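You operate a simulated robot arm through the tools that you are given. There is no shell and no other tool.

You are at the controls of a simulated two-armed robot. One attempt, no reset.

JOB
Wet the middle of the press plate, then emboss the press sheet and leave it in the press.
Fine: water brush back on its rest; one squeeze, platen up again, fingers clear of it; no tear. A coat counts when it lies all over at full strength: go over it till it gets no stronger.

The check looks at the end state, three seconds after you hand in, the way a careful person would. Anything else that was tipped, shoved, dropped, spilled or broken makes it a failure. Flat cloth is picked up by pressing the open fingertips on it (5 to 10 N) and closing them slowly along it; thin cloth reads only 2 to 8 mm in the jaws.

ROBOT AND FRAMES
Two 7-joint arms with three-finger grippers on one trunk, on a base that drives. Base frame: it is fixed to the floor where the robot stands at the start and does not move with it; the origin is under the middle of the robot, x ahead of it, y to its left, z up. Units: m, rad, N and s.
The left shoulder is at the start at [0.07, 0.165, 0.988], the right one opposite. With the tool pointing down near the work surface each hand reaches from about 0.34 to 0.86 m from the robot's upright axis, wherever it stands, measured 20 degrees to its own side. Places, roughly: platen lever [1.9, 2.7, 1]; press sheet [1.75, 2.5, 0.75]; sheet press [1.9, 2.8, 0.8]; water brush (5x5x13 cm) [1.7, 2.7, 0.8]; wetting dish [1.6, 2.5, 0.8]. Payload 3.91 kg a hand.
Tool frame (each hand has its own): the origin (TCP) lies between the finger pads and is the grasp point; the fingertips stand 0.03 m ahead of it; z points along the fingers, y is the line along which they close. Largest opening 0.116 m; the body of the gripper starts 0.073 m behind the TCP.
Orientation is that of the tool frame in the base frame, as [roll, pitch, yaw] about the fixed x, y, z axes, in that order (R = Rz(yaw) Ry(pitch) Rx(roll)). With the fingers straight down and closing along the base's y, the tool's x points along the base's -x, its y along +y and its z along -z.

CONTROLS
- The arms move only by the tool drive_tool. It takes "left_steps", "right_steps" or both (then of equal length, played together; a hand with none holds still); each is a list of rows, each a list of 3 entries, a list of its own where there are three numbers: the turn, a rotation vector about the base's x, y, z in rad, then the shift along the base's x, y, z in m, then the closure, from 0 (fully open) to 1 (shut). In form: [[[wx, wy, wz], [tx, ty, tz], grip], ...]. A call has 1 to 20 rows; each row is the pose to reach, as a shift and turn from the pose commanded when the call began. A row lasts 0.2 s, in which the tool goes at most 0.05 m and 0.15 rad; a call with a longer step from one row to the next is refused whole, and so is a gripper value outside its range. A pose out of reach is approached as far as the arm can. The call stops where the force on the tool passes 40 N (or 10 N more than at its start, if that is more) or the arm is blocked; 0.2 s more then pass. Each finger travels about 0.153 m/s and halts on what it meets, pressing with about 39 N; the grip force reading is that of the motor and also rises with nothing between the fingers. The clock runs only during rows and for 0.2 s after the last one: add rows that repeat a pose to give the fingers time. The reply holds the time, the measured pose of the TCP, the force on the tool along the base axes, the opening and the grip force, in the units named above and with some noise, with the torque about the TCP (base axes, N m) and any sound that the robot's microphone picked up, and new pictures: "pictures" is both (left out), scene, wrist or none (wrist: the cameras of the hands that moved).
- Cameras (640 x 400 px; columns grow to the right, rows downward): "scene" is now at [0.1411, 0.006, 1.3138]; the picture's right is [0.08, -1.00, 0.00], its down [-0.51, -0.04, -0.86] and it looks along [0.86, 0.07, -0.51] (base axes); focal length 286 px, centre (320, 200). "left" rides on the left gripper at [0.075, 0.017, -0.088] in its tool frame; the picture's right is [-0.22, 0.97, 0.00], its down [-0.70, -0.16, -0.70] and it looks along [-0.68, -0.16, 0.71] (tool axes); focal length 247 px, centre (320, 200). "right" rides on the right gripper at [0.052, 0.056, -0.088] in its tool frame; the picture's right is [-0.73, 0.68, 0.00], its down [-0.49, -0.52, -0.70] and it looks along [-0.48, -0.51, 0.71] (tool axes); focal length 247 px, centre (320, 200). There is no depth. A picture from a camera that has moved, and an enlarged one, comes with that camera's place and axes in the base frame and with its lens.
- raise_lower(by): slides the trunk up (or, below 0, down) by that many m; the arms and the scene camera ride with it, the base frame stays. It gives what a move gives, with no picture.
- base_move(legs): drives the robot by 1 to 6 legs, each [ahead, left, turn to the left] in m, m and rad, along the robot's own axes; the way and the turn of a leg run together, so that a leg with both is an arc; at most 1.5 m and 3.142 rad a leg. The arms and the cameras ride along, it lands a little off, and it stops where it bumps. It gives what a move gives, and a new picture of the scene camera.
- pan_tilt(pan, tilt): turns the head with the scene camera to pan (to the left, within 1.501 rad either way) and tilt (down, from -0.506 to 1.204), counted from straight ahead of the robot. It gives what a move gives, and a new picture of the scene camera.
- enlarge(camera, box): a new picture of the part [left, top, right, bottom] of that camera's present view, enlarged. The clock stands still meanwhile.
- sign_off(): hands the job in; it is judged then, once.

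Places have to be worked out from the pictures, the camera data and where the tool is seen. Open the grippers and draw the arms clear of the work before you hand the job in, unless the task says otherwise.

The tools are called as name(argument=value, ...) on one line, values as JSON. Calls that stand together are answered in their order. drive_tool: Moves the arms, as the interface text tells. Its arguments: {"type":"object","properties":{"left_steps":{"type":"array"},"right_steps":{"type":"array"},"pictures":{"type":"string","enum":["both","scene","wrist","none"]}},"required":[]} The other tools are called the same way: raise_lower (by) slides the trunk up or down; base_move (legs) drives the base; pan_tilt (pan, tilt) turns the head that bears the scene camera; enlarge (camera, box) takes an enlarged picture of a part of a camera's view; sign_off () hands the job in.

At the start:

```text
time: 0.0
left_tool_pos: [0.5161, 0.2212, 1.0214]
left_tool_rot: [3.141, -0.001, 3.141]
left_contact_force: [-0.2, 0.8, 0.1]
left_moment: [0.01, 0.02, 0.01]
left_gripper_width: 0.1159
left_finger_force: 0.2
right_tool_pos: [0.6833, -0.263, 1.1035]
right_tool_rot: [3.141, 0.0, 3.141]
right_contact_force: [0.2, 1.1, 0.5]
right_moment: [0.02, 0.03, -0.02]
right_gripper_width: 0.1159
right_finger_force: 0.0
trunk travel left (down, up): [-0.525, 0.315]
robot x, y, heading: [0.0, -0.0007, 0.001]
head pan, tilt: [0.077, 0.536]
```

scene: 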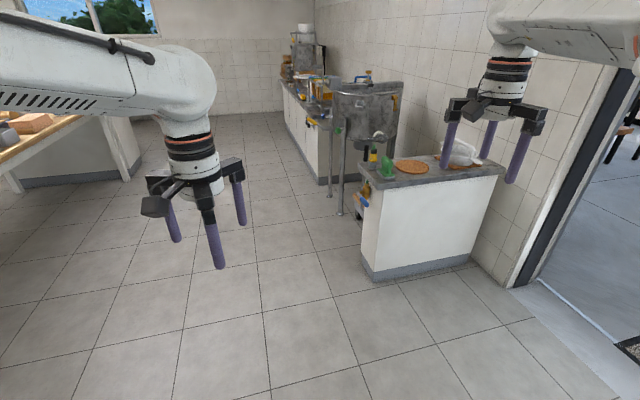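
right: 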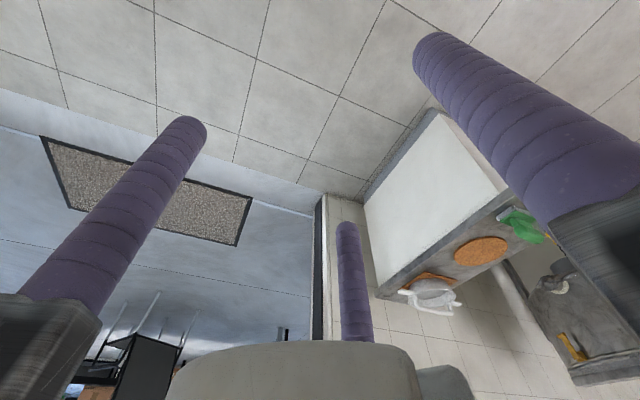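
left: 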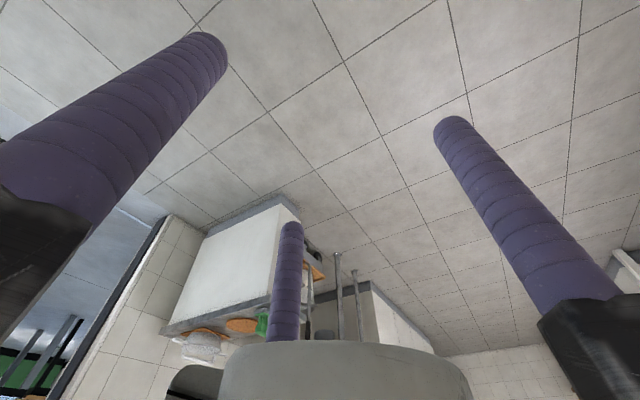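

The scene shows a wash counter ahead, and the press area should be ahead-left at about (1.8, 2.7). I'll turn the head toward it to look.

pan_tilt(pan=0.95, tilt=0.35)

```text
time: 1.2
left_tool_pos: [0.5167, 0.2204, 1.0215]
left_tool_rot: [3.142, 0.0, 3.142]
left_contact_force: [0.3, -0.8, -0.5]
left_moment: [0.02, 0.02, 0.0]
left_gripper_width: 0.116
left_finger_force: 0.0
right_tool_pos: [0.683, -0.2642, 1.1035]
right_tool_rot: [3.141, -0.001, -3.142]
right_contact_force: [-0.1, -0.8, -0.4]
right_moment: [-0.01, 0.02, 0.0]
right_gripper_width: 0.1161
right_finger_force: 0.0
trunk travel left (down, up): [-0.525, 0.315]
robot x, y, heading: [0.0009, 0.0003, -0.003]
head pan, tilt: [0.949, 0.351]
camera scene: at [0.1055, 0.0748, 1.3308], right [0.81, -0.58, 0.0], down [-0.2, -0.28, -0.94], along [0.55, 0.76, -0.34], focal length 286 px, centre (320, 200)
```

scene: 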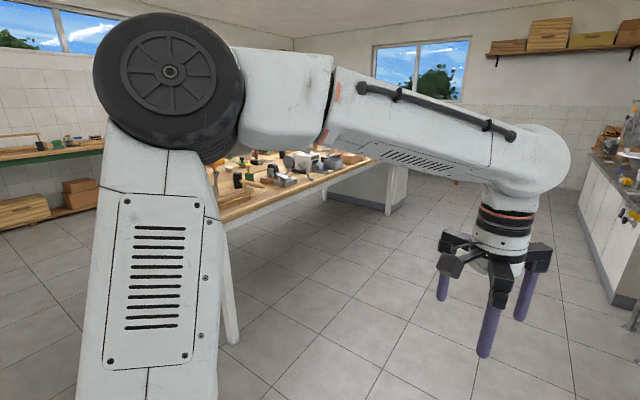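

The left arm blocks the view; the work table is to the left-ahead with its near edge running away from me. I'll drive forward a bit over open floor and turn left so I can look at the table end.

base_move(legs=[[1.2, 0, 0], [0, 0, 1.2]])

pan_tilt(pan=0.0, tilt=0.4)

```text
time: 10.1
left_tool_pos: [1.1432, 0.5656, 1.0209]
left_tool_rot: [-3.141, 0.002, -1.931]
left_contact_force: [0.1, 0.4, -0.5]
left_moment: [0.0, 0.01, 0.02]
left_gripper_width: 0.1161
left_finger_force: 0.1
right_tool_pos: [1.6561, 0.5512, 1.1026]
right_tool_rot: [3.142, -0.001, -1.931]
right_contact_force: [-0.7, 0.5, 0.3]
right_moment: [-0.01, 0.0, -0.04]
right_gripper_width: 0.1162
right_finger_force: 0.0
trunk travel left (down, up): [-0.525, 0.315]
robot x, y, heading: [1.1677, 0.0056, 1.212]
head pan, tilt: [0.949, 0.351]
camera scene: at [1.1344, 0.1288, 1.3308], right [0.83, 0.56, 0.0], down [0.19, -0.29, -0.94], along [-0.52, 0.78, -0.34], focal length 286 px, centre (320, 200)
```

scene: 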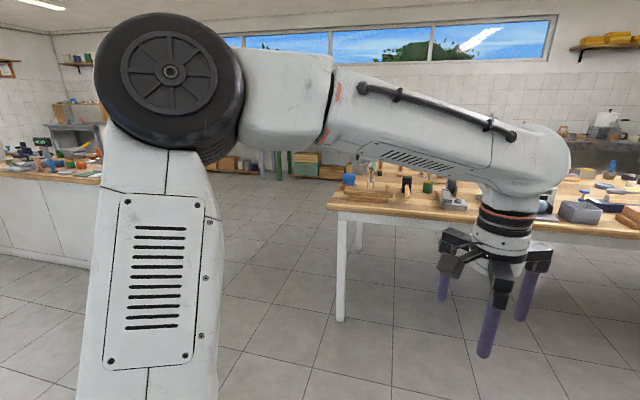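

```text
time: 11.4
left_tool_pos: [1.1431, 0.5659, 1.0206]
left_tool_rot: [3.141, 0.0, -1.929]
left_contact_force: [0.2, -0.4, 0.3]
left_moment: [-0.02, 0.0, -0.02]
left_gripper_width: 0.1159
left_finger_force: 0.0
right_tool_pos: [1.6554, 0.5522, 1.103]
right_tool_rot: [-3.14, 0.0, -1.931]
right_contact_force: [-0.5, -0.1, -0.1]
right_moment: [0.01, 0.04, 0.0]
right_gripper_width: 0.1161
right_finger_force: 0.1
trunk travel left (down, up): [-0.525, 0.315]
robot x, y, heading: [1.1707, 0.0006, 1.214]
head pan, tilt: [0.0, 0.4]
camera scene: at [1.2188, 0.1381, 1.3263], right [0.94, -0.35, 0.0], down [-0.14, -0.36, -0.92], along [0.32, 0.86, -0.39], focal length 286 px, centre (320, 200)
```

scene: 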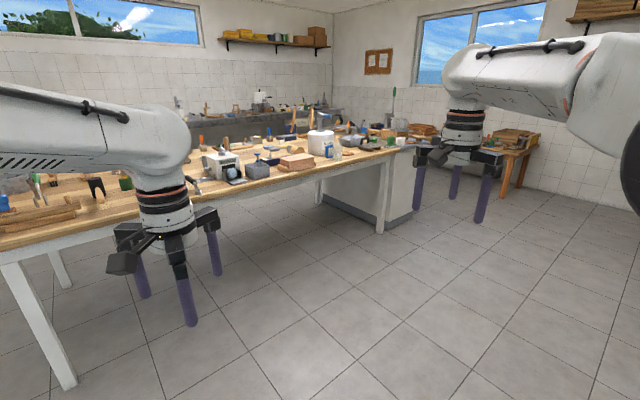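

I now see the whole bench. I compute the press should appear around column 290, row 140; I'll enlarge that area.

enlarge(camera="scene", box=[190, 90, 430, 240])

```text
2.67 times, centred on (310, 165) of scene
camera zoom: at [1.2188, 0.1381, 1.3263], right [0.94, -0.35, 0.0], down [-0.14, -0.36, -0.92], along [0.32, 0.86, -0.39], focal length 764 px, centre (347, 293)
```

zoom: 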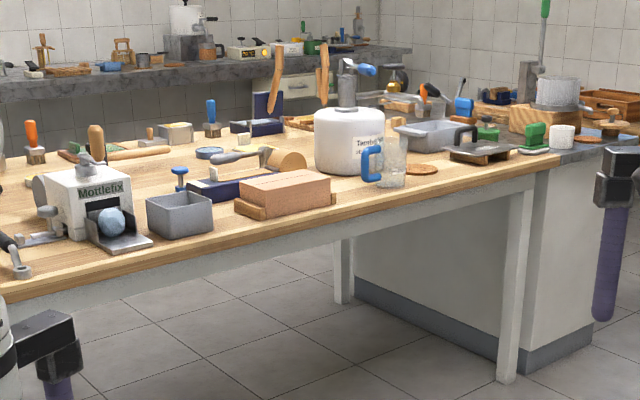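

The blue-handled brush, blue dish and a navy press with a tall wooden lever are toward the far side of the table, so I must go round its west end. I'll raise the trunk for clearance, turn, and drive to the open floor west of the table.

raise_lower(by=0.25)

base_move(legs=[[0, 0, 1.45], [1.4, 0, 0], [0.5, 0, 0], [0, 0, -1.1]])

```text
time: 13.9
left_tool_pos: [1.1436, 0.5661, 1.2713]
left_tool_rot: [-3.141, -0.001, -1.929]
left_contact_force: [-0.2, -0.5, -0.4]
left_moment: [0.03, 0.02, -0.01]
left_gripper_width: 0.116
left_finger_force: 0.1
right_tool_pos: [1.6552, 0.5509, 1.3544]
right_tool_rot: [3.141, -0.001, -1.929]
right_contact_force: [-0.1, -0.5, -0.2]
right_moment: [-0.02, 0.04, 0.0]
right_gripper_width: 0.1163
right_finger_force: 0.1
trunk travel left (down, up): [-0.775, 0.065]
robot x, y, heading: [1.1674, 0.0046, 1.211]
head pan, tilt: [0.0, 0.4]
```

```text
time: 18.1
left_tool_pos: [0.6077, 0.0541, 1.2707]
left_tool_rot: [3.141, 0.001, -0.49]
left_contact_force: [-0.1, -0.4, 0.7]
left_moment: [0.02, 0.02, 0.01]
left_gripper_width: 0.1161
left_finger_force: 0.1
right_tool_pos: [0.6897, 0.5599, 1.3542]
right_tool_rot: [-3.142, 0.0, -0.491]
right_contact_force: [0.7, 0.5, -1.1]
right_moment: [-0.02, -0.01, -0.02]
right_gripper_width: 0.1159
right_finger_force: 0.0
trunk travel left (down, up): [-0.775, 0.065]
robot x, y, heading: [1.1639, 0.0039, 2.652]
head pan, tilt: [0.0, 0.4]
stopped in leg 1: the robot was blocked; the commanded pose is now the measured one
camera scene: at [1.0422, 0.0712, 1.5762], right [0.47, 0.88, 0.0], down [0.34, -0.18, -0.92], along [-0.81, 0.43, -0.39], focal length 286 px, centre (320, 200)
```

scene: 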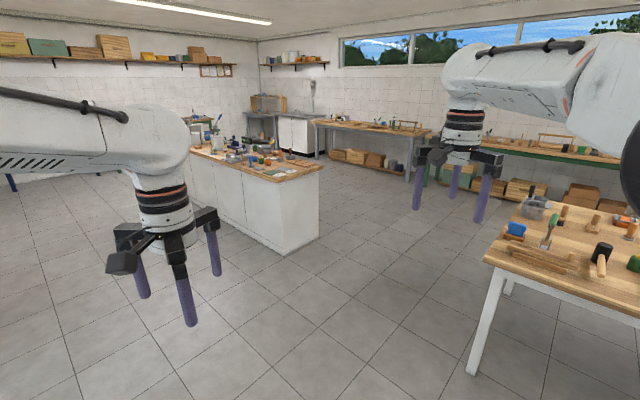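

The turn stopped nearly complete, probably because a base corner met the wash counter behind me (corner about (1.42,-0.2)). I'll go straight ahead away from it; the floor ahead is clear.

base_move(legs=[[0.4, 0, 0]])

```text
time: 20.6
left_tool_pos: [0.2555, 0.2404, 1.2718]
left_tool_rot: [-3.141, 0.003, -0.487]
left_contact_force: [-0.6, -0.1, -0.1]
left_moment: [-0.01, 0.02, -0.02]
left_gripper_width: 0.116
left_finger_force: 0.1
right_tool_pos: [0.3351, 0.7467, 1.3535]
right_tool_rot: [-3.14, 0.002, -0.488]
right_contact_force: [0.8, 0.1, 0.4]
right_moment: [-0.06, 0.0, -0.02]
right_gripper_width: 0.1161
right_finger_force: 0.0
trunk travel left (down, up): [-0.775, 0.065]
robot x, y, heading: [0.8159, 0.1942, 2.658]
head pan, tilt: [0.0, 0.4]
camera scene: at [0.6896, 0.259, 1.5764], right [0.47, 0.88, 0.0], down [0.34, -0.18, -0.92], along [-0.81, 0.43, -0.39], focal length 286 px, centre (320, 200)
```

scene: 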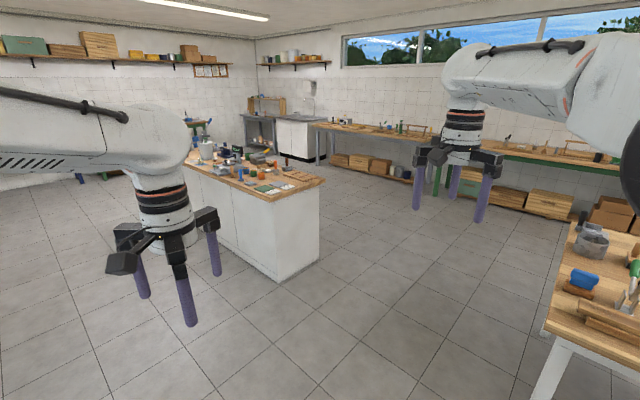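

Clear floor ahead between the island on the left and the table on the right. I'll go on and turn parallel to the table's west end.

base_move(legs=[[1.35, 0, 0], [0, 0, -0.8], [1.0, 0, 0], [0, 0, -0.8]])

```text
time: 36.4
left_tool_pos: [-0.5458, 2.382, 1.2707]
left_tool_rot: [-3.141, -0.001, -2.113]
left_contact_force: [0.6, -0.6, 0.8]
left_moment: [0.02, 0.0, -0.03]
left_gripper_width: 0.1158
left_finger_force: 0.1
right_tool_pos: [-0.0453, 2.2745, 1.3546]
right_tool_rot: [3.14, -0.001, -2.113]
right_contact_force: [0.8, 0.6, 0.8]
right_moment: [-0.01, 0.01, 0.02]
right_gripper_width: 0.1157
right_finger_force: 0.1
trunk travel left (down, up): [-0.775, 0.065]
robot x, y, heading: [-0.6238, 1.8233, 1.03]
head pan, tilt: [0.0, 0.4]
camera scene: at [-0.5499, 1.9477, 1.5762], right [0.86, -0.52, 0.0], down [-0.2, -0.33, -0.92], along [0.48, 0.79, -0.39], focal length 286 px, centre (320, 200)
```

scene: 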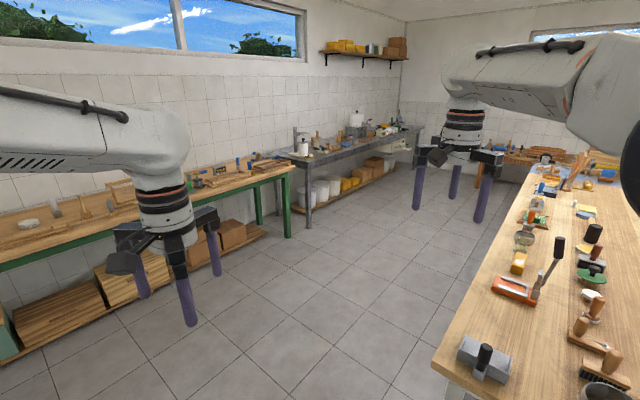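

The aisle behind the table is about 1.8 m wide and open. I'll strafe left, go up past the table's corner, then along the far edge, stopping short to look.

base_move(legs=[[0, 0.3, 0], [1.3, 0, 0], [0, 0, -0.71], [1.45, 0, 0], [0, 0, -1.2]])

```text
time: 56.5
left_tool_pos: [1.6431, 3.4052, 1.2717]
left_tool_rot: [3.141, 0.0, 2.298]
left_contact_force: [0.3, 0.5, -0.1]
left_moment: [-0.02, 0.01, 0.03]
left_gripper_width: 0.116
left_finger_force: 0.0
right_tool_pos: [1.3935, 2.9589, 1.3541]
right_tool_rot: [-3.141, 0.002, 2.298]
right_contact_force: [-0.2, 0.5, 0.5]
right_moment: [0.02, 0.02, -0.02]
right_gripper_width: 0.1159
right_finger_force: 0.0
trunk travel left (down, up): [-0.775, 0.065]
robot x, y, heading: [1.132, 3.6408, -0.842]
head pan, tilt: [0.0, 0.4]
camera scene: at [1.2317, 3.5361, 1.5762], right [-0.75, -0.67, 0.0], down [-0.26, 0.29, -0.92], along [0.61, -0.69, -0.39], focal length 286 px, centre (320, 200)
```

scene: 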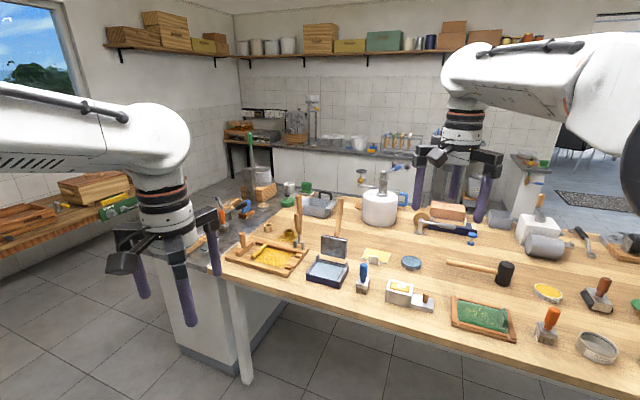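

Now the press (navy tray with a raised platen and wooden lever), blue brush, yellow sheet and blue dish are visible. I'll enlarge for detail.

enlarge(camera="scene", box=[220, 180, 450, 324])

enlarge(camera="scene", box=[290, 190, 400, 300])

```text
2.78 times, centred on (335, 252) of scene
camera zoom: at [1.2317, 3.5361, 1.5762], right [-0.75, -0.67, 0.0], down [-0.26, 0.29, -0.92], along [0.61, -0.69, -0.39], focal length 796 px, centre (278, 56)
```

zoom: 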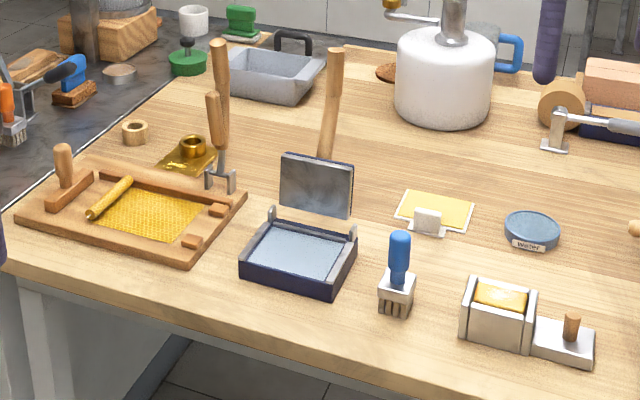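

```text
3.64 times, centred on (345, 245) of scene
camera zoom: at [1.2317, 3.5361, 1.5762], right [-0.75, -0.67, 0.0], down [-0.26, 0.29, -0.92], along [0.61, -0.69, -0.39], focal length 1042 px, centre (229, 36)
```

zoom: 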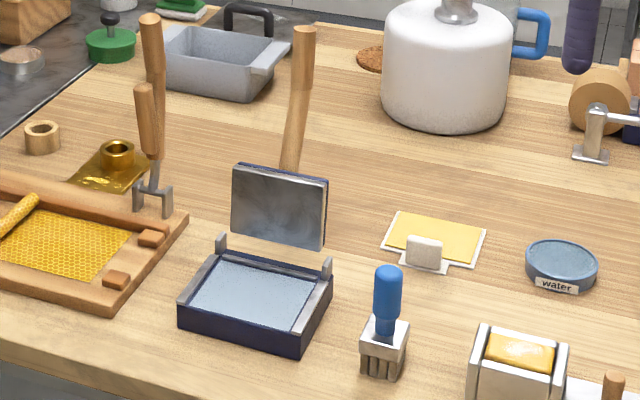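

The layout is clear: press tray with open platen and lever, brush standing at about (1.73,2.71), sheet with a standing tab at (1.83,2.43), water dish (1.66,2.41). I'll tilt the head down to see how far my own base reaches, to know how close I can stand.

pan_tilt(pan=0.0, tilt=1.2)

```text
time: 57.6
left_tool_pos: [1.6429, 3.4039, 1.2714]
left_tool_rot: [-3.141, 0.0, 2.298]
left_contact_force: [-0.5, -0.3, 0.2]
left_moment: [0.0, -0.01, 0.03]
left_gripper_width: 0.1157
left_finger_force: 0.0
right_tool_pos: [1.3928, 2.9571, 1.3528]
right_tool_rot: [-3.142, -0.001, 2.297]
right_contact_force: [0.7, -0.6, -0.5]
right_moment: [0.02, 0.02, -0.02]
right_gripper_width: 0.1159
right_finger_force: 0.1
trunk travel left (down, up): [-0.775, 0.065]
robot x, y, heading: [1.1377, 3.6439, -0.843]
head pan, tilt: [0.0, 1.201]
camera scene: at [1.2071, 3.5633, 1.5135], right [-0.75, -0.67, 0.0], down [-0.62, 0.7, -0.36], along [0.24, -0.27, -0.93], focal length 286 px, centre (320, 200)
```

scene: 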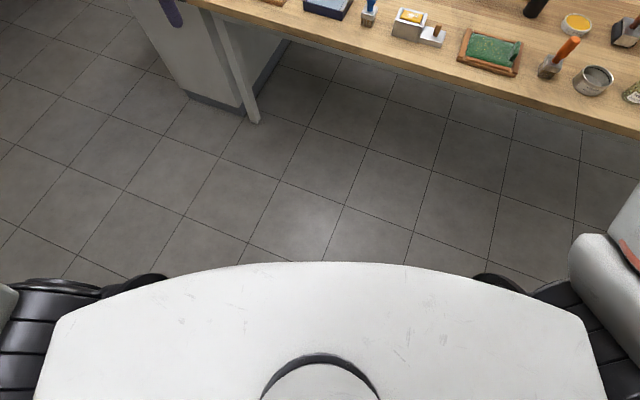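

Base is under 0.35 m ahead of the axis. I'll square up to the table and come closer in part, then look at the work area.

base_move(legs=[[0, 0, -0.405], [0.3, 0.19, 0]])

pan_tilt(pan=0.1, tilt=0.75)

```text
time: 61.1
left_tool_pos: [1.7877, 3.0031, 1.2727]
left_tool_rot: [3.141, 0.001, 1.903]
left_contact_force: [-0.7, -0.2, 0.7]
left_moment: [-0.02, -0.05, -0.02]
left_gripper_width: 0.1161
left_finger_force: 0.0
right_tool_pos: [1.3844, 2.6898, 1.3551]
right_tool_rot: [3.141, 0.001, 1.901]
right_contact_force: [-0.5, 0.3, 0.1]
right_moment: [-0.05, 0.02, 0.02]
right_gripper_width: 0.1161
right_finger_force: 0.0
trunk travel left (down, up): [-0.775, 0.065]
robot x, y, heading: [1.4093, 3.4207, -1.237]
head pan, tilt: [0.0, 1.201]
camera scene: at [1.4467, 3.3195, 1.5136], right [-0.95, -0.32, 0.0], down [-0.3, 0.88, -0.36], along [0.12, -0.34, -0.93], focal length 286 px, centre (320, 200)
```

scene: 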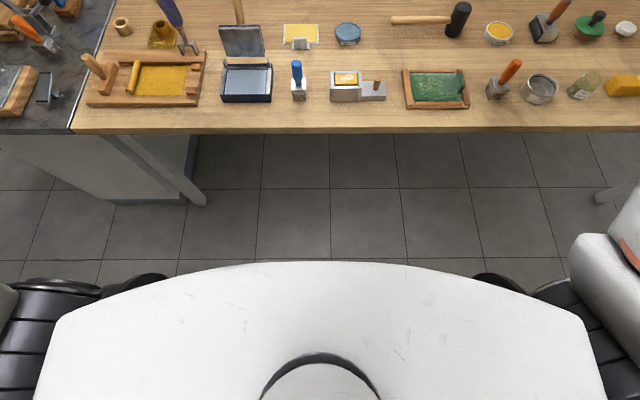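

```text
time: 62.0
left_tool_pos: [1.7884, 3.0027, 1.2707]
left_tool_rot: [-3.141, 0.0, 1.903]
left_contact_force: [-0.4, 0.5, -0.3]
left_moment: [0.02, -0.01, 0.04]
left_gripper_width: 0.1156
left_finger_force: 0.1
right_tool_pos: [1.3847, 2.6882, 1.3534]
right_tool_rot: [3.142, 0.001, 1.9]
right_contact_force: [0.0, -0.2, 0.9]
right_moment: [-0.01, -0.02, 0.02]
right_gripper_width: 0.1159
right_finger_force: 0.1
trunk travel left (down, up): [-0.775, 0.065]
robot x, y, heading: [1.4132, 3.4208, -1.24]
head pan, tilt: [0.099, 0.75]
camera scene: at [1.4645, 3.2959, 1.545], right [-0.91, -0.42, 0.0], down [-0.28, 0.62, -0.73], along [0.3, -0.66, -0.68], focal length 286 px, centre (320, 200)
```

scene: 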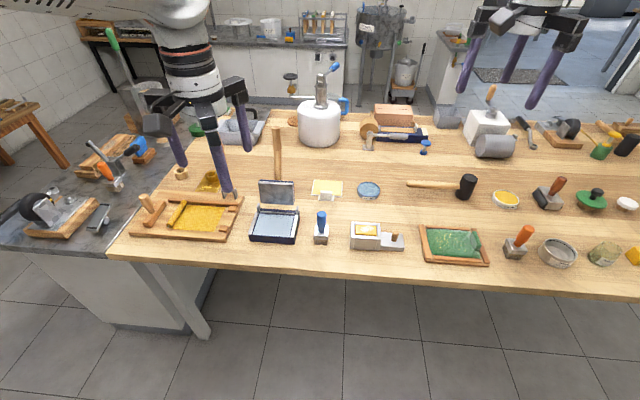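

Everything is aligned with the table: edge 0.63 m ahead of my axis, press 0.75–0.9 ahead and 0.24 left, brush 0.77/0.07, sheet 1.05/0.07, dish 1.03/-0.10. I'll move 0.25 m closer and 0.1 m right so the left hand can reach all of it.

base_move(legs=[[0.25, -0.1, 0]])

pan_tilt(pan=0.3, tilt=0.95)

```text
time: 63.9
left_tool_pos: [1.7773, 2.733, 1.2724]
left_tool_rot: [-3.141, 0.001, 1.905]
left_contact_force: [0.1, 0.3, -0.2]
left_moment: [0.0, -0.01, -0.02]
left_gripper_width: 0.1161
left_finger_force: 0.1
right_tool_pos: [1.3746, 2.4164, 1.3547]
right_tool_rot: [3.14, 0.003, 1.904]
right_contact_force: [-0.4, 0.0, 0.0]
right_moment: [-0.04, 0.01, -0.01]
right_gripper_width: 0.1163
right_finger_force: 0.1
trunk travel left (down, up): [-0.775, 0.065]
robot x, y, heading: [1.3947, 3.1473, -1.238]
head pan, tilt: [0.099, 0.75]
camera scene: at [1.4516, 3.0251, 1.5454], right [-0.91, -0.42, 0.0], down [-0.29, 0.62, -0.73], along [0.31, -0.66, -0.68], focal length 286 px, centre (320, 200)
```

scene: 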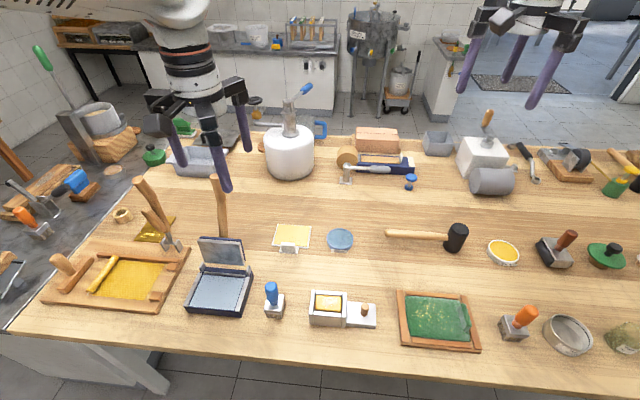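

```text
time: 64.7
left_tool_pos: [1.7768, 2.7311, 1.2714]
left_tool_rot: [-3.141, 0.0, 1.905]
left_contact_force: [0.9, -0.9, 0.7]
left_moment: [0.03, -0.02, 0.01]
left_gripper_width: 0.1159
left_finger_force: 0.1
right_tool_pos: [1.3741, 2.4147, 1.3523]
right_tool_rot: [-3.142, 0.001, 1.904]
right_contact_force: [-0.1, -0.6, 0.9]
right_moment: [0.04, 0.02, 0.02]
right_gripper_width: 0.1161
right_finger_force: 0.0
trunk travel left (down, up): [-0.775, 0.065]
robot x, y, heading: [1.4001, 3.1461, -1.238]
head pan, tilt: [0.3, 0.949]
camera scene: at [1.4598, 3.039, 1.5296], right [-0.81, -0.59, 0.0], down [-0.48, 0.66, -0.58], along [0.34, -0.47, -0.81], focal length 286 px, centre (320, 200)
```

scene: 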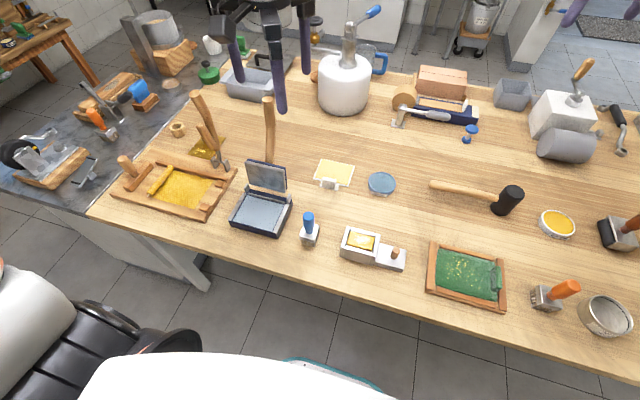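

Close-up views of the press/brush and of the sheet/dish to learn their form.

enlarge(camera="scene", box=[220, 90, 340, 250])

enlarge(camera="scene", box=[270, 140, 420, 260])

enlarge(camera="scene", box=[285, 190, 345, 260])

```text
2.50 times, centred on (280, 170) of scene
camera zoom: at [1.4598, 3.039, 1.5296], right [-0.81, -0.59, 0.0], down [-0.48, 0.66, -0.58], along [0.34, -0.47, -0.81], focal length 716 px, centre (420, 275)
```

zoom: 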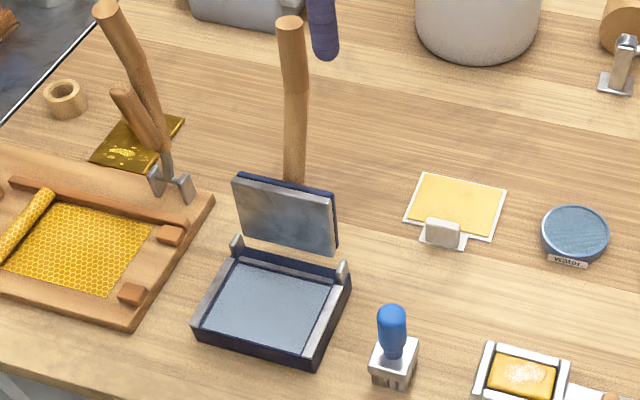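

```text
3.33 times, centred on (345, 200) of scene
camera zoom: at [1.4598, 3.039, 1.5296], right [-0.81, -0.59, 0.0], down [-0.48, 0.66, -0.58], along [0.34, -0.47, -0.81], focal length 955 px, centre (237, 200)
```

zoom: 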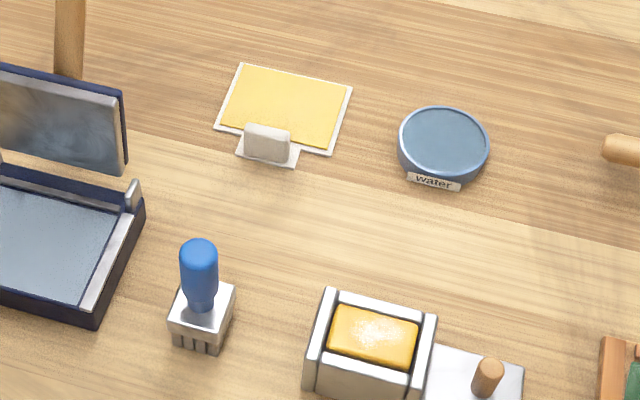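

```text
5.71 times, centred on (315, 225) of scene
camera zoom: at [1.4598, 3.039, 1.5296], right [-0.81, -0.59, 0.0], down [-0.48, 0.66, -0.58], along [0.34, -0.47, -0.81], focal length 1637 px, centre (349, 57)
```

zoom: 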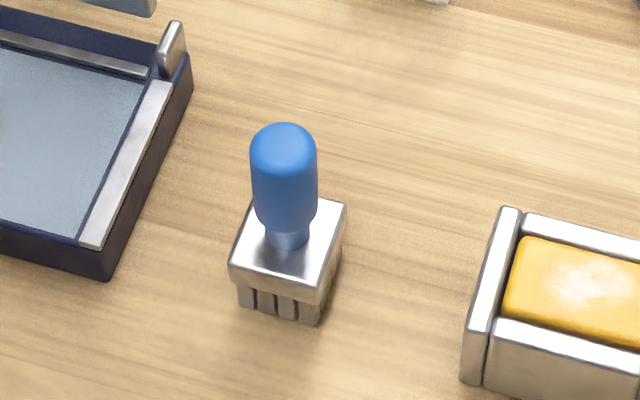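

The brush is a blue handle on a square metal ferrule with bristles; the sheet lies on a white carrier with a grey standing tab facing me. I'll lower the trunk back to working height and bring the left hand above to look with the wrist camera.

raise_lower(by=-0.22)

enlarge(camera="left", box=[0, 0, 640, 400])

enlarge(camera="scene", box=[160, 120, 400, 270])

```text
time: 67.0
left_tool_pos: [1.7769, 2.7319, 1.0497]
left_tool_rot: [-3.141, 0.002, 1.905]
left_contact_force: [0.0, -0.9, 0.0]
left_moment: [-0.02, 0.0, -0.01]
left_gripper_width: 0.1157
left_finger_force: 0.0
right_tool_pos: [1.374, 2.4149, 1.1342]
right_tool_rot: [3.141, 0.001, 1.905]
right_contact_force: [0.2, -0.2, 0.0]
right_moment: [0.0, -0.01, -0.01]
right_gripper_width: 0.1159
right_finger_force: 0.0
trunk travel left (down, up): [-0.555, 0.285]
robot x, y, heading: [1.4019, 3.1458, -1.236]
head pan, tilt: [0.3, 0.949]
```

```text
1.00 times, centred on (320, 200) of left (not enlarged: the box is as wide or as high as the picture)
camera zoom: at [1.7684, 2.8091, 1.1402], right [0.99, 0.11, 0.0], down [0.08, -0.71, 0.7], along [0.08, -0.7, -0.71], focal length 247 px, centre (320, 200)
```

zoom: 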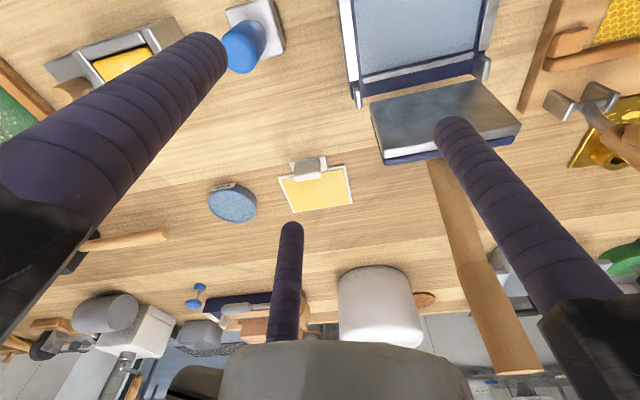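

```text
2.67 times, centred on (280, 195) of scene
camera zoom: at [1.4598, 3.04, 1.3097], right [-0.81, -0.59, 0.0], down [-0.48, 0.66, -0.58], along [0.34, -0.47, -0.81], focal length 764 px, centre (427, 213)
```

zoom: 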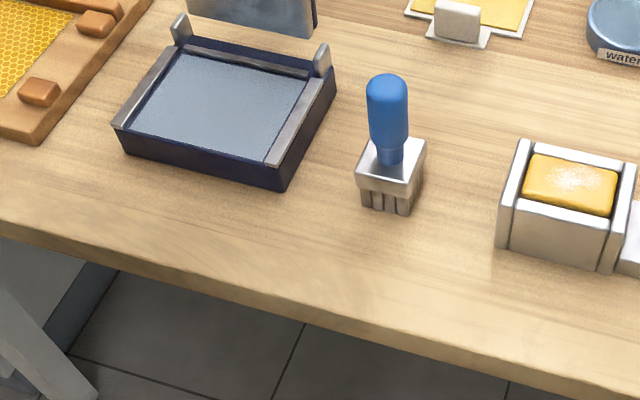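

The wrist picture shows three finger rods rather than two. I'll close the hand part-way in the free air here to see how they really move before grasping anything.

drive_tool(left_steps=[[[0, 0, 0], [0, 0, 0], 0.6], [[0, 0, 0], [0, 0, 0], 0.6], [[0, 0, 0], [0, 0, 0], 0.6]], pictures="both")

```text
time: 67.8
left_tool_pos: [1.7771, 2.7316, 1.0526]
left_tool_rot: [-3.141, 0.0, 1.904]
left_contact_force: [-0.6, -0.4, -0.5]
left_moment: [0.01, 0.0, -0.01]
left_gripper_width: 0.0465
left_finger_force: 0.1
right_tool_pos: [1.3744, 2.4154, 1.1348]
right_tool_rot: [3.141, 0.001, 1.903]
right_contact_force: [0.4, -0.6, -0.8]
right_moment: [0.01, 0.03, 0.01]
right_gripper_width: 0.1159
right_finger_force: 0.1
trunk travel left (down, up): [-0.555, 0.285]
robot x, y, heading: [1.3975, 3.1494, -1.241]
head pan, tilt: [0.3, 0.949]
camera scene: at [1.4599, 3.0398, 1.3096], right [-0.81, -0.59, 0.0], down [-0.48, 0.66, -0.58], along [0.34, -0.47, -0.81], focal length 286 px, centre (320, 200)
camera left: at [1.7685, 2.8089, 1.14], right [0.99, 0.11, 0.0], down [0.08, -0.71, 0.7], along [0.08, -0.7, -0.71], focal length 247 px, centre (320, 200)
```

scene: 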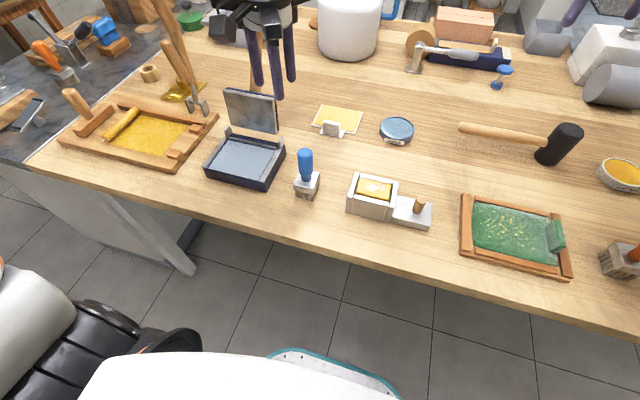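
left: 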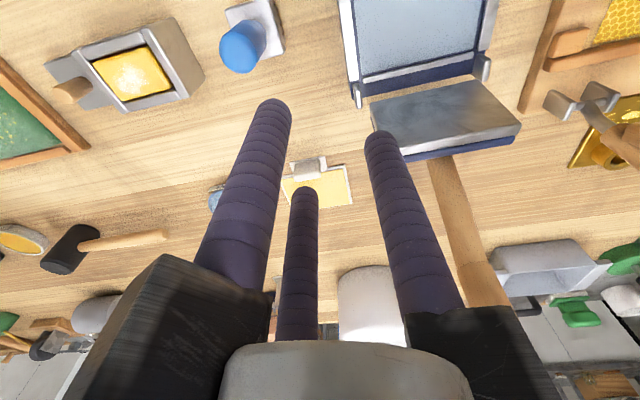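

The hand is a three-finger centric gripper closing radially, good for the round handle. Triangulating scene and wrist views: table top z≈0.80, brush axis ≈(1.706,2.746) with top at z≈0.92, plate centre ≈(1.875,2.774,0.83), hinge posts at z 0.85, sheet centre ≈(1.797,2.498), lever top ≈(1.933,2.615,1.10). I'll move the open hand over the brush and check.

drive_tool(left_steps=[[[0, 0, 0], [-0.035, 0.007, 0], 0.2], [[0, 0, 0], [-0.071, 0.0145, 0], 0], [[0, 0, 0], [-0.071, 0.0145, -0.03], 0], [[0, 0, 0], [-0.071, 0.0145, -0.05], 0], [[0, 0, 0], [-0.071, 0.0145, -0.05], 0]], pictures="both")

enlarge(camera="scene", box=[250, 90, 370, 210])

```text
time: 69.0
left_tool_pos: [1.7065, 2.7471, 1.0002]
left_tool_rot: [3.141, 0.0, 1.905]
left_contact_force: [0.2, 1.2, 0.6]
left_moment: [-0.03, -0.02, 0.0]
left_gripper_width: 0.1161
left_finger_force: 0.1
right_tool_pos: [1.3745, 2.414, 1.1348]
right_tool_rot: [-3.141, 0.001, 1.904]
right_contact_force: [0.7, -0.4, -0.4]
right_moment: [0.0, 0.03, 0.01]
right_gripper_width: 0.116
right_finger_force: 0.1
trunk travel left (down, up): [-0.555, 0.285]
robot x, y, heading: [1.3978, 3.1451, -1.24]
head pan, tilt: [0.3, 0.949]
camera scene: at [1.4602, 3.04, 1.3096], right [-0.81, -0.59, 0.0], down [-0.48, 0.66, -0.58], along [0.34, -0.47, -0.81], focal length 286 px, centre (320, 200)
camera left: at [1.6974, 2.824, 1.0885], right [0.99, 0.11, 0.0], down [0.08, -0.71, 0.7], along [0.08, -0.7, -0.71], focal length 247 px, centre (320, 200)
```

scene: 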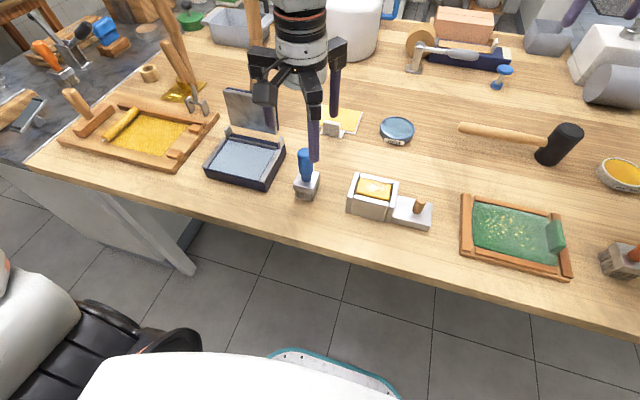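
left: 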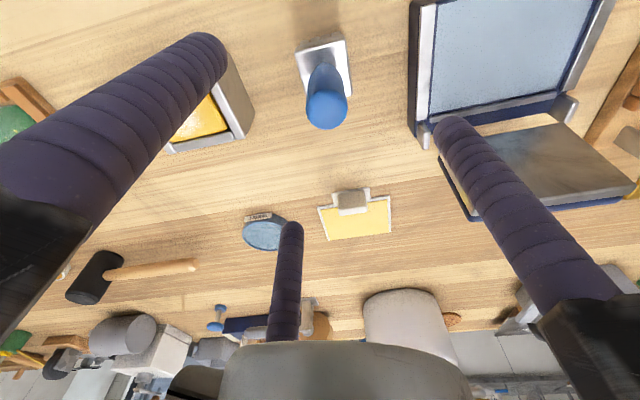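

```text
3.33 times, centred on (310, 150) of scene
camera zoom: at [1.4602, 3.04, 1.3096], right [-0.81, -0.59, 0.0], down [-0.48, 0.66, -0.58], along [0.34, -0.47, -0.81], focal length 955 px, centre (353, 367)
```

zoom: 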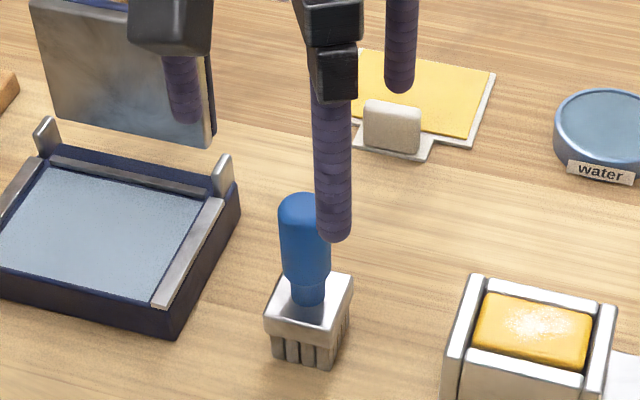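

Both views put the brush axis at about (1.709,2.749), top z≈0.925. I'll descend to TCP z≈0.893 (tips 0.863, above the ferrule) and close slowly to centre on the handle.

drive_tool(left_steps=[[[0, 0, 0], [0.0025, 0.002, -0.04], 0], [[0, 0, 0], [0.0025, 0.002, -0.08], 0], [[0, 0, 0], [0.0025, 0.002, -0.107], 0], [[0, 0, 0], [0.0025, 0.002, -0.107], 0.3], [[0, 0, 0], [0.0025, 0.002, -0.107], 0.5], [[0, 0, 0], [0.0025, 0.002, -0.107], 0.6], [[0, 0, 0], [0.0025, 0.002, -0.107], 0.7], [[0, 0, 0], [0.0025, 0.002, -0.107], 0.8], [[0, 0, 0], [0.0025, 0.002, -0.107], 0.9], [[0, 0, 0], [0.0025, 0.002, -0.107], 1.0], [[0, 0, 0], [0.0025, 0.002, -0.107], 1.0]], pictures="both")

enlarge(camera="scene", box=[250, 90, 370, 210])

```text
time: 71.4
left_tool_pos: [1.7071, 2.7466, 0.8942]
left_tool_rot: [-3.141, -0.001, 1.907]
left_contact_force: [-0.6, -0.1, 0.5]
left_moment: [-0.01, 0.0, -0.02]
left_gripper_width: 0.0273
left_finger_force: 39.1
right_tool_pos: [1.3739, 2.4149, 1.1343]
right_tool_rot: [3.141, 0.001, 1.904]
right_contact_force: [0.0, 0.8, -0.8]
right_moment: [-0.01, 0.02, 0.02]
right_gripper_width: 0.1161
right_finger_force: 0.0
trunk travel left (down, up): [-0.555, 0.285]
robot x, y, heading: [1.3972, 3.1471, -1.236]
head pan, tilt: [0.3, 0.949]
camera scene: at [1.4598, 3.0398, 1.3096], right [-0.81, -0.59, 0.0], down [-0.48, 0.66, -0.58], along [0.34, -0.47, -0.81], focal length 286 px, centre (320, 200)
camera left: at [1.6995, 2.8247, 0.9823], right [0.99, 0.11, 0.0], down [0.08, -0.71, 0.7], along [0.08, -0.7, -0.71], focal length 247 px, centre (320, 200)
```

scene: 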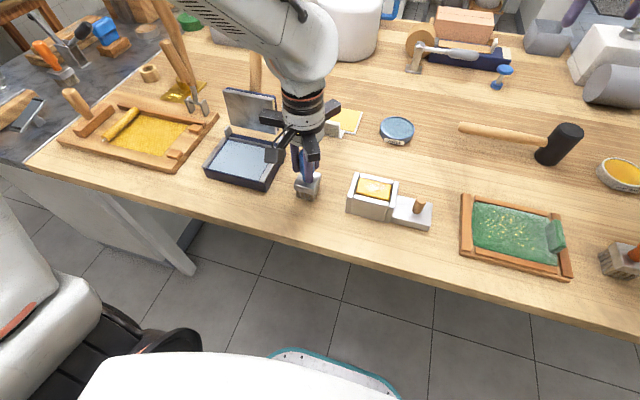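
left: 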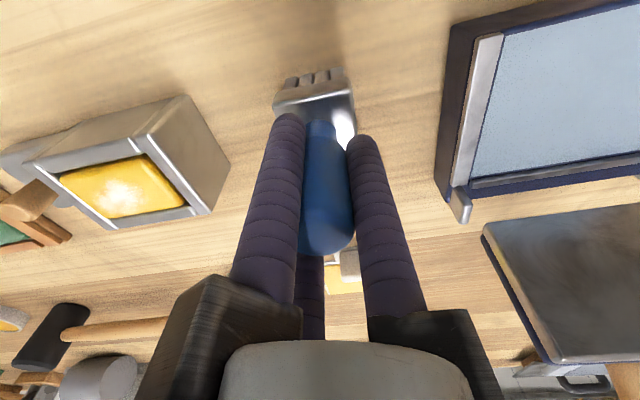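

```text
3.33 times, centred on (310, 150) of scene
camera zoom: at [1.4598, 3.0398, 1.3096], right [-0.81, -0.59, 0.0], down [-0.48, 0.66, -0.58], along [0.34, -0.47, -0.81], focal length 955 px, centre (353, 367)
```

zoom: 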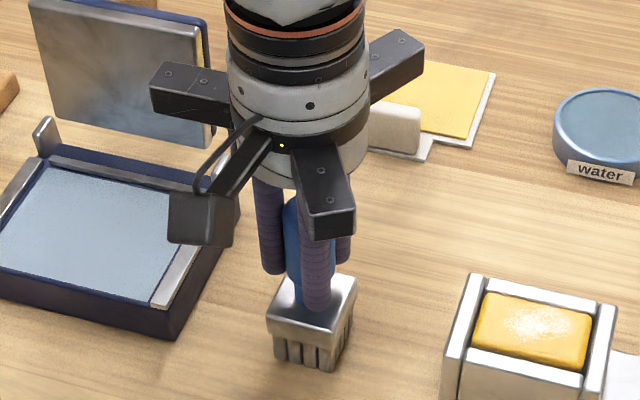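

The handle is gripped (27 mm, 39 N) and the brush barely moved. I'll lift straight up 8 cm and look at what stays behind.

drive_tool(left_steps=[[[0, 0, 0], [0, 0, 0.02], 1.0], [[0, 0, 0], [0, 0, 0.05], 1.0], [[0, 0, 0], [0, 0, 0.09], 1.0], [[0, 0, 0], [0, 0, 0.12], 1.0], [[0, 0, 0], [0, 0, 0.12], 1.0]], pictures="both")

enlarge(camera="scene", box=[230, 70, 370, 220])

```text
time: 72.6
left_tool_pos: [1.7083, 2.7478, 1.0151]
left_tool_rot: [3.141, 0.001, 1.906]
left_contact_force: [1.2, 0.4, -0.8]
left_moment: [0.0, 0.0, -0.04]
left_gripper_width: 0.0272
left_finger_force: 38.5
right_tool_pos: [1.3727, 2.4155, 1.1338]
right_tool_rot: [3.141, 0.003, 1.904]
right_contact_force: [0.7, 0.2, 0.9]
right_moment: [0.01, 0.04, 0.03]
right_gripper_width: 0.1162
right_finger_force: 0.1
trunk travel left (down, up): [-0.555, 0.285]
robot x, y, heading: [1.4003, 3.1481, -1.243]
head pan, tilt: [0.3, 0.949]
camera scene: at [1.46, 3.0396, 1.3096], right [-0.81, -0.59, 0.0], down [-0.48, 0.66, -0.58], along [0.34, -0.47, -0.81], focal length 286 px, centre (320, 200)
camera left: at [1.7001, 2.8245, 1.102], right [0.99, 0.11, 0.0], down [0.08, -0.71, 0.7], along [0.08, -0.7, -0.71], focal length 247 px, centre (320, 200)
```

scene: 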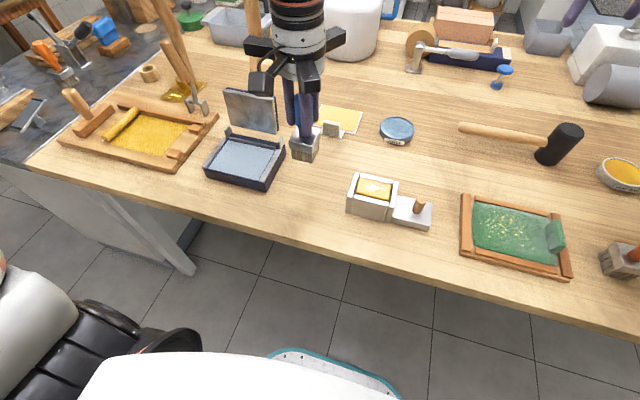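
left: 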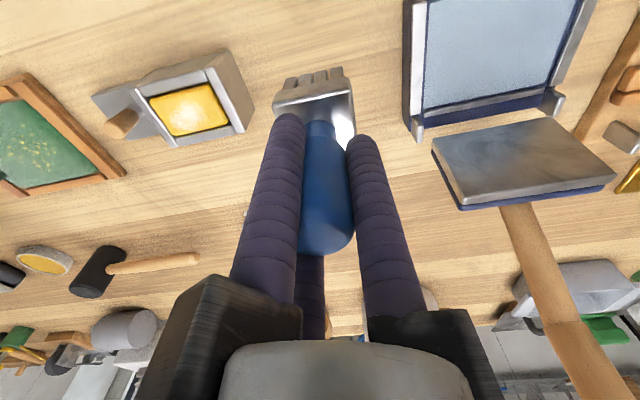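

```text
2.67 times, centred on (300, 145) of scene
camera zoom: at [1.46, 3.0396, 1.3096], right [-0.81, -0.59, 0.0], down [-0.48, 0.66, -0.58], along [0.34, -0.47, -0.81], focal length 764 px, centre (373, 347)
```

zoom: 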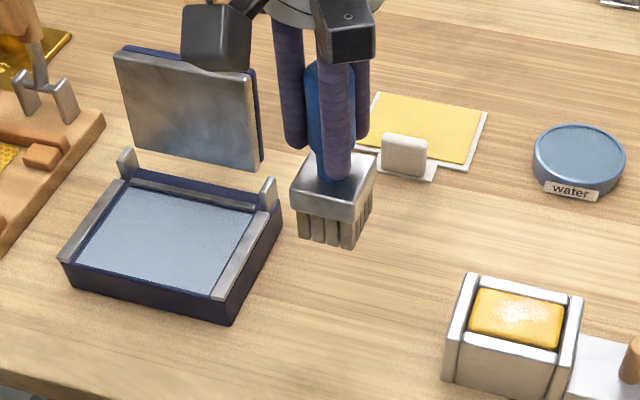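

Only bare wood where the brush stood, so its rest is that spot (1.708,2.748), brush bottom ≈0.093 below TCP. The dish centre triangulates to ≈(1.636,2.476), rim z≈0.835. I'll carry the brush over the dish at height.

drive_tool(left_steps=[[[0, 0, 0], [-0.03, -0.02, 0], 1.0], [[0, 0, 0], [-0.06, -0.05, 0], 1.0], [[0, 0, 0], [-0.073, -0.09, 0], 1.0], [[0, 0, 0], [-0.073, -0.13, 0], 1.0], [[0, 0, 0], [-0.073, -0.17, 0], 1.0], [[0, 0, 0], [-0.073, -0.21, 0], 1.0], [[0, 0, 0], [-0.073, -0.25, 0], 1.0], [[0, 0, 0], [-0.073, -0.273, 0], 1.0], [[0, 0, 0], [-0.073, -0.273, -0.03], 1.0], [[0, 0, 0], [-0.073, -0.273, -0.05], 1.0], [[0, 0, 0], [-0.073, -0.273, -0.05], 1.0]], pictures="both")

enlarge(camera="scene", box=[320, 60, 460, 180])

enlarge(camera="left", box=[200, 20, 440, 170])

```text
time: 75.0
left_tool_pos: [1.6351, 2.4751, 0.9646]
left_tool_rot: [3.141, 0.003, 1.906]
left_contact_force: [-0.4, -0.6, -0.3]
left_moment: [0.01, -0.03, -0.01]
left_gripper_width: 0.0273
left_finger_force: 38.8
right_tool_pos: [1.3721, 2.4151, 1.1344]
right_tool_rot: [-3.142, 0.003, 1.904]
right_contact_force: [0.5, 0.4, -1.1]
right_moment: [-0.04, -0.01, 0.01]
right_gripper_width: 0.1163
right_finger_force: 0.0
trunk travel left (down, up): [-0.555, 0.285]
robot x, y, heading: [1.398, 3.1487, -1.236]
head pan, tilt: [0.3, 0.949]
camera scene: at [1.4597, 3.0401, 1.3097], right [-0.81, -0.59, 0.0], down [-0.48, 0.66, -0.58], along [0.34, -0.47, -0.81], focal length 286 px, centre (320, 200)
camera left: at [1.6263, 2.5531, 1.0537], right [0.99, 0.11, 0.0], down [0.08, -0.71, 0.7], along [0.08, -0.7, -0.71], focal length 247 px, centre (320, 200)
```

scene: 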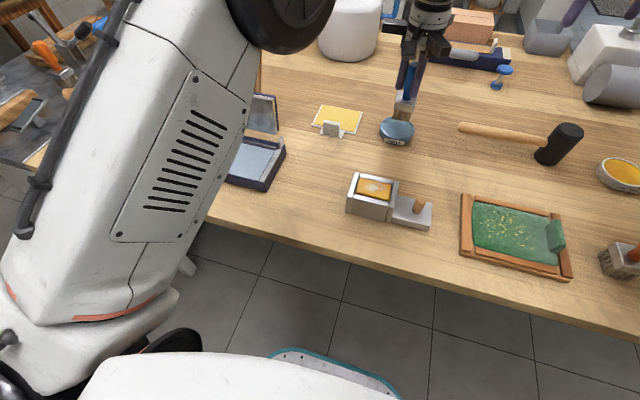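
left: 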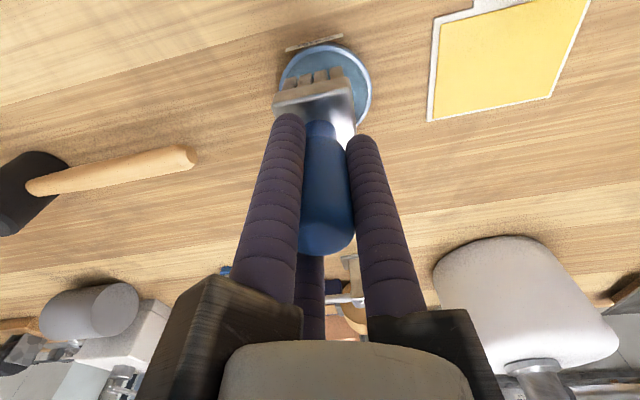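

```text
3.33 times, centred on (390, 120) of scene
camera zoom: at [1.4597, 3.0401, 1.3097], right [-0.81, -0.59, 0.0], down [-0.48, 0.66, -0.58], along [0.34, -0.47, -0.81], focal length 955 px, centre (87, 467)
```

zoom: 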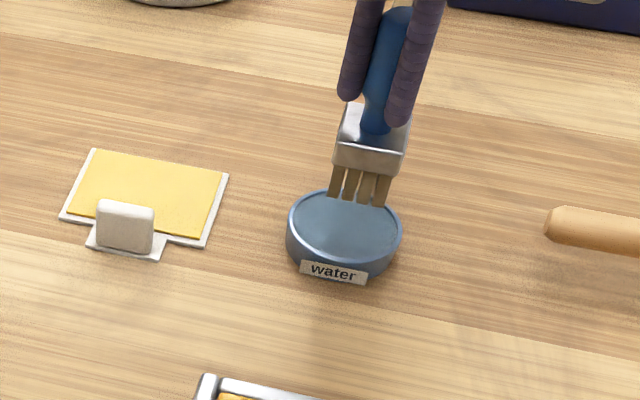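

```text
2.67 times, centred on (320, 95) of left
camera zoom: at [1.6263, 2.5531, 1.0537], right [0.99, 0.11, 0.0], down [0.08, -0.71, 0.7], along [0.08, -0.7, -0.71], focal length 659 px, centre (320, 480)
```

zoom: 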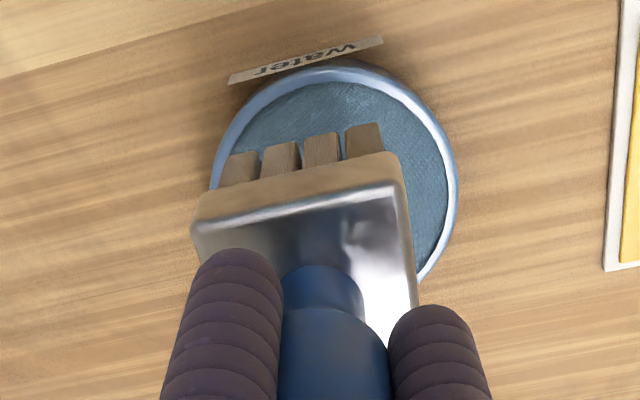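

Brush hangs over the dish; dish centre is ≈(1.639,2.473). I'll shift 3 mm and descend in steps to dip the bristles, watching the force.

drive_tool(left_steps=[[[0, 0, 0], [0.003, -0.002, -0.015], 1.0], [[0, 0, 0], [0.003, -0.002, -0.03], 1.0], [[0, 0, 0], [0.003, -0.002, -0.04], 1.0], [[0, 0, 0], [0.003, -0.002, -0.045], 1.0], [[0, 0, 0], [0.003, -0.002, -0.045], 1.0]], pictures="none")

enlarge(camera="scene", box=[350, 80, 440, 160])

```text
time: 76.2
left_tool_pos: [1.6379, 2.472, 0.9196]
left_tool_rot: [-3.14, 0.0, 1.908]
left_contact_force: [0.9, -0.3, -0.4]
left_moment: [0.0, 0.03, -0.02]
left_gripper_width: 0.0274
left_finger_force: 38.4
right_tool_pos: [1.3729, 2.4153, 1.1337]
right_tool_rot: [3.141, 0.002, 1.904]
right_contact_force: [0.4, 0.1, 0.3]
right_moment: [0.01, 0.0, -0.01]
right_gripper_width: 0.1158
right_finger_force: 0.1
trunk travel left (down, up): [-0.555, 0.285]
robot x, y, heading: [1.3989, 3.1469, -1.235]
head pan, tilt: [0.3, 0.949]
```

```text
5.00 times, centred on (395, 120) of scene
camera zoom: at [1.4598, 3.0398, 1.3096], right [-0.81, -0.59, 0.0], down [-0.48, 0.66, -0.58], along [0.34, -0.47, -0.81], focal length 1432 px, centre (-55, 600)
```

zoom: 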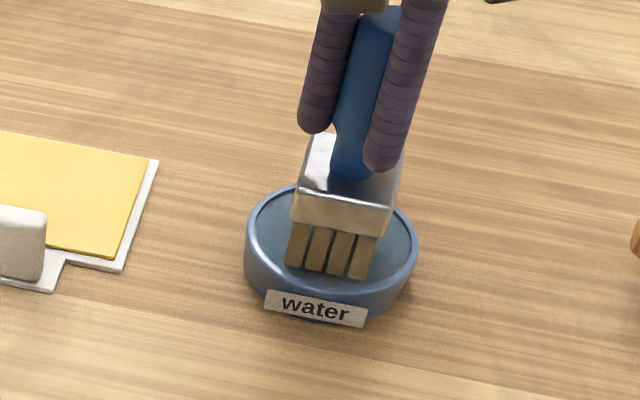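

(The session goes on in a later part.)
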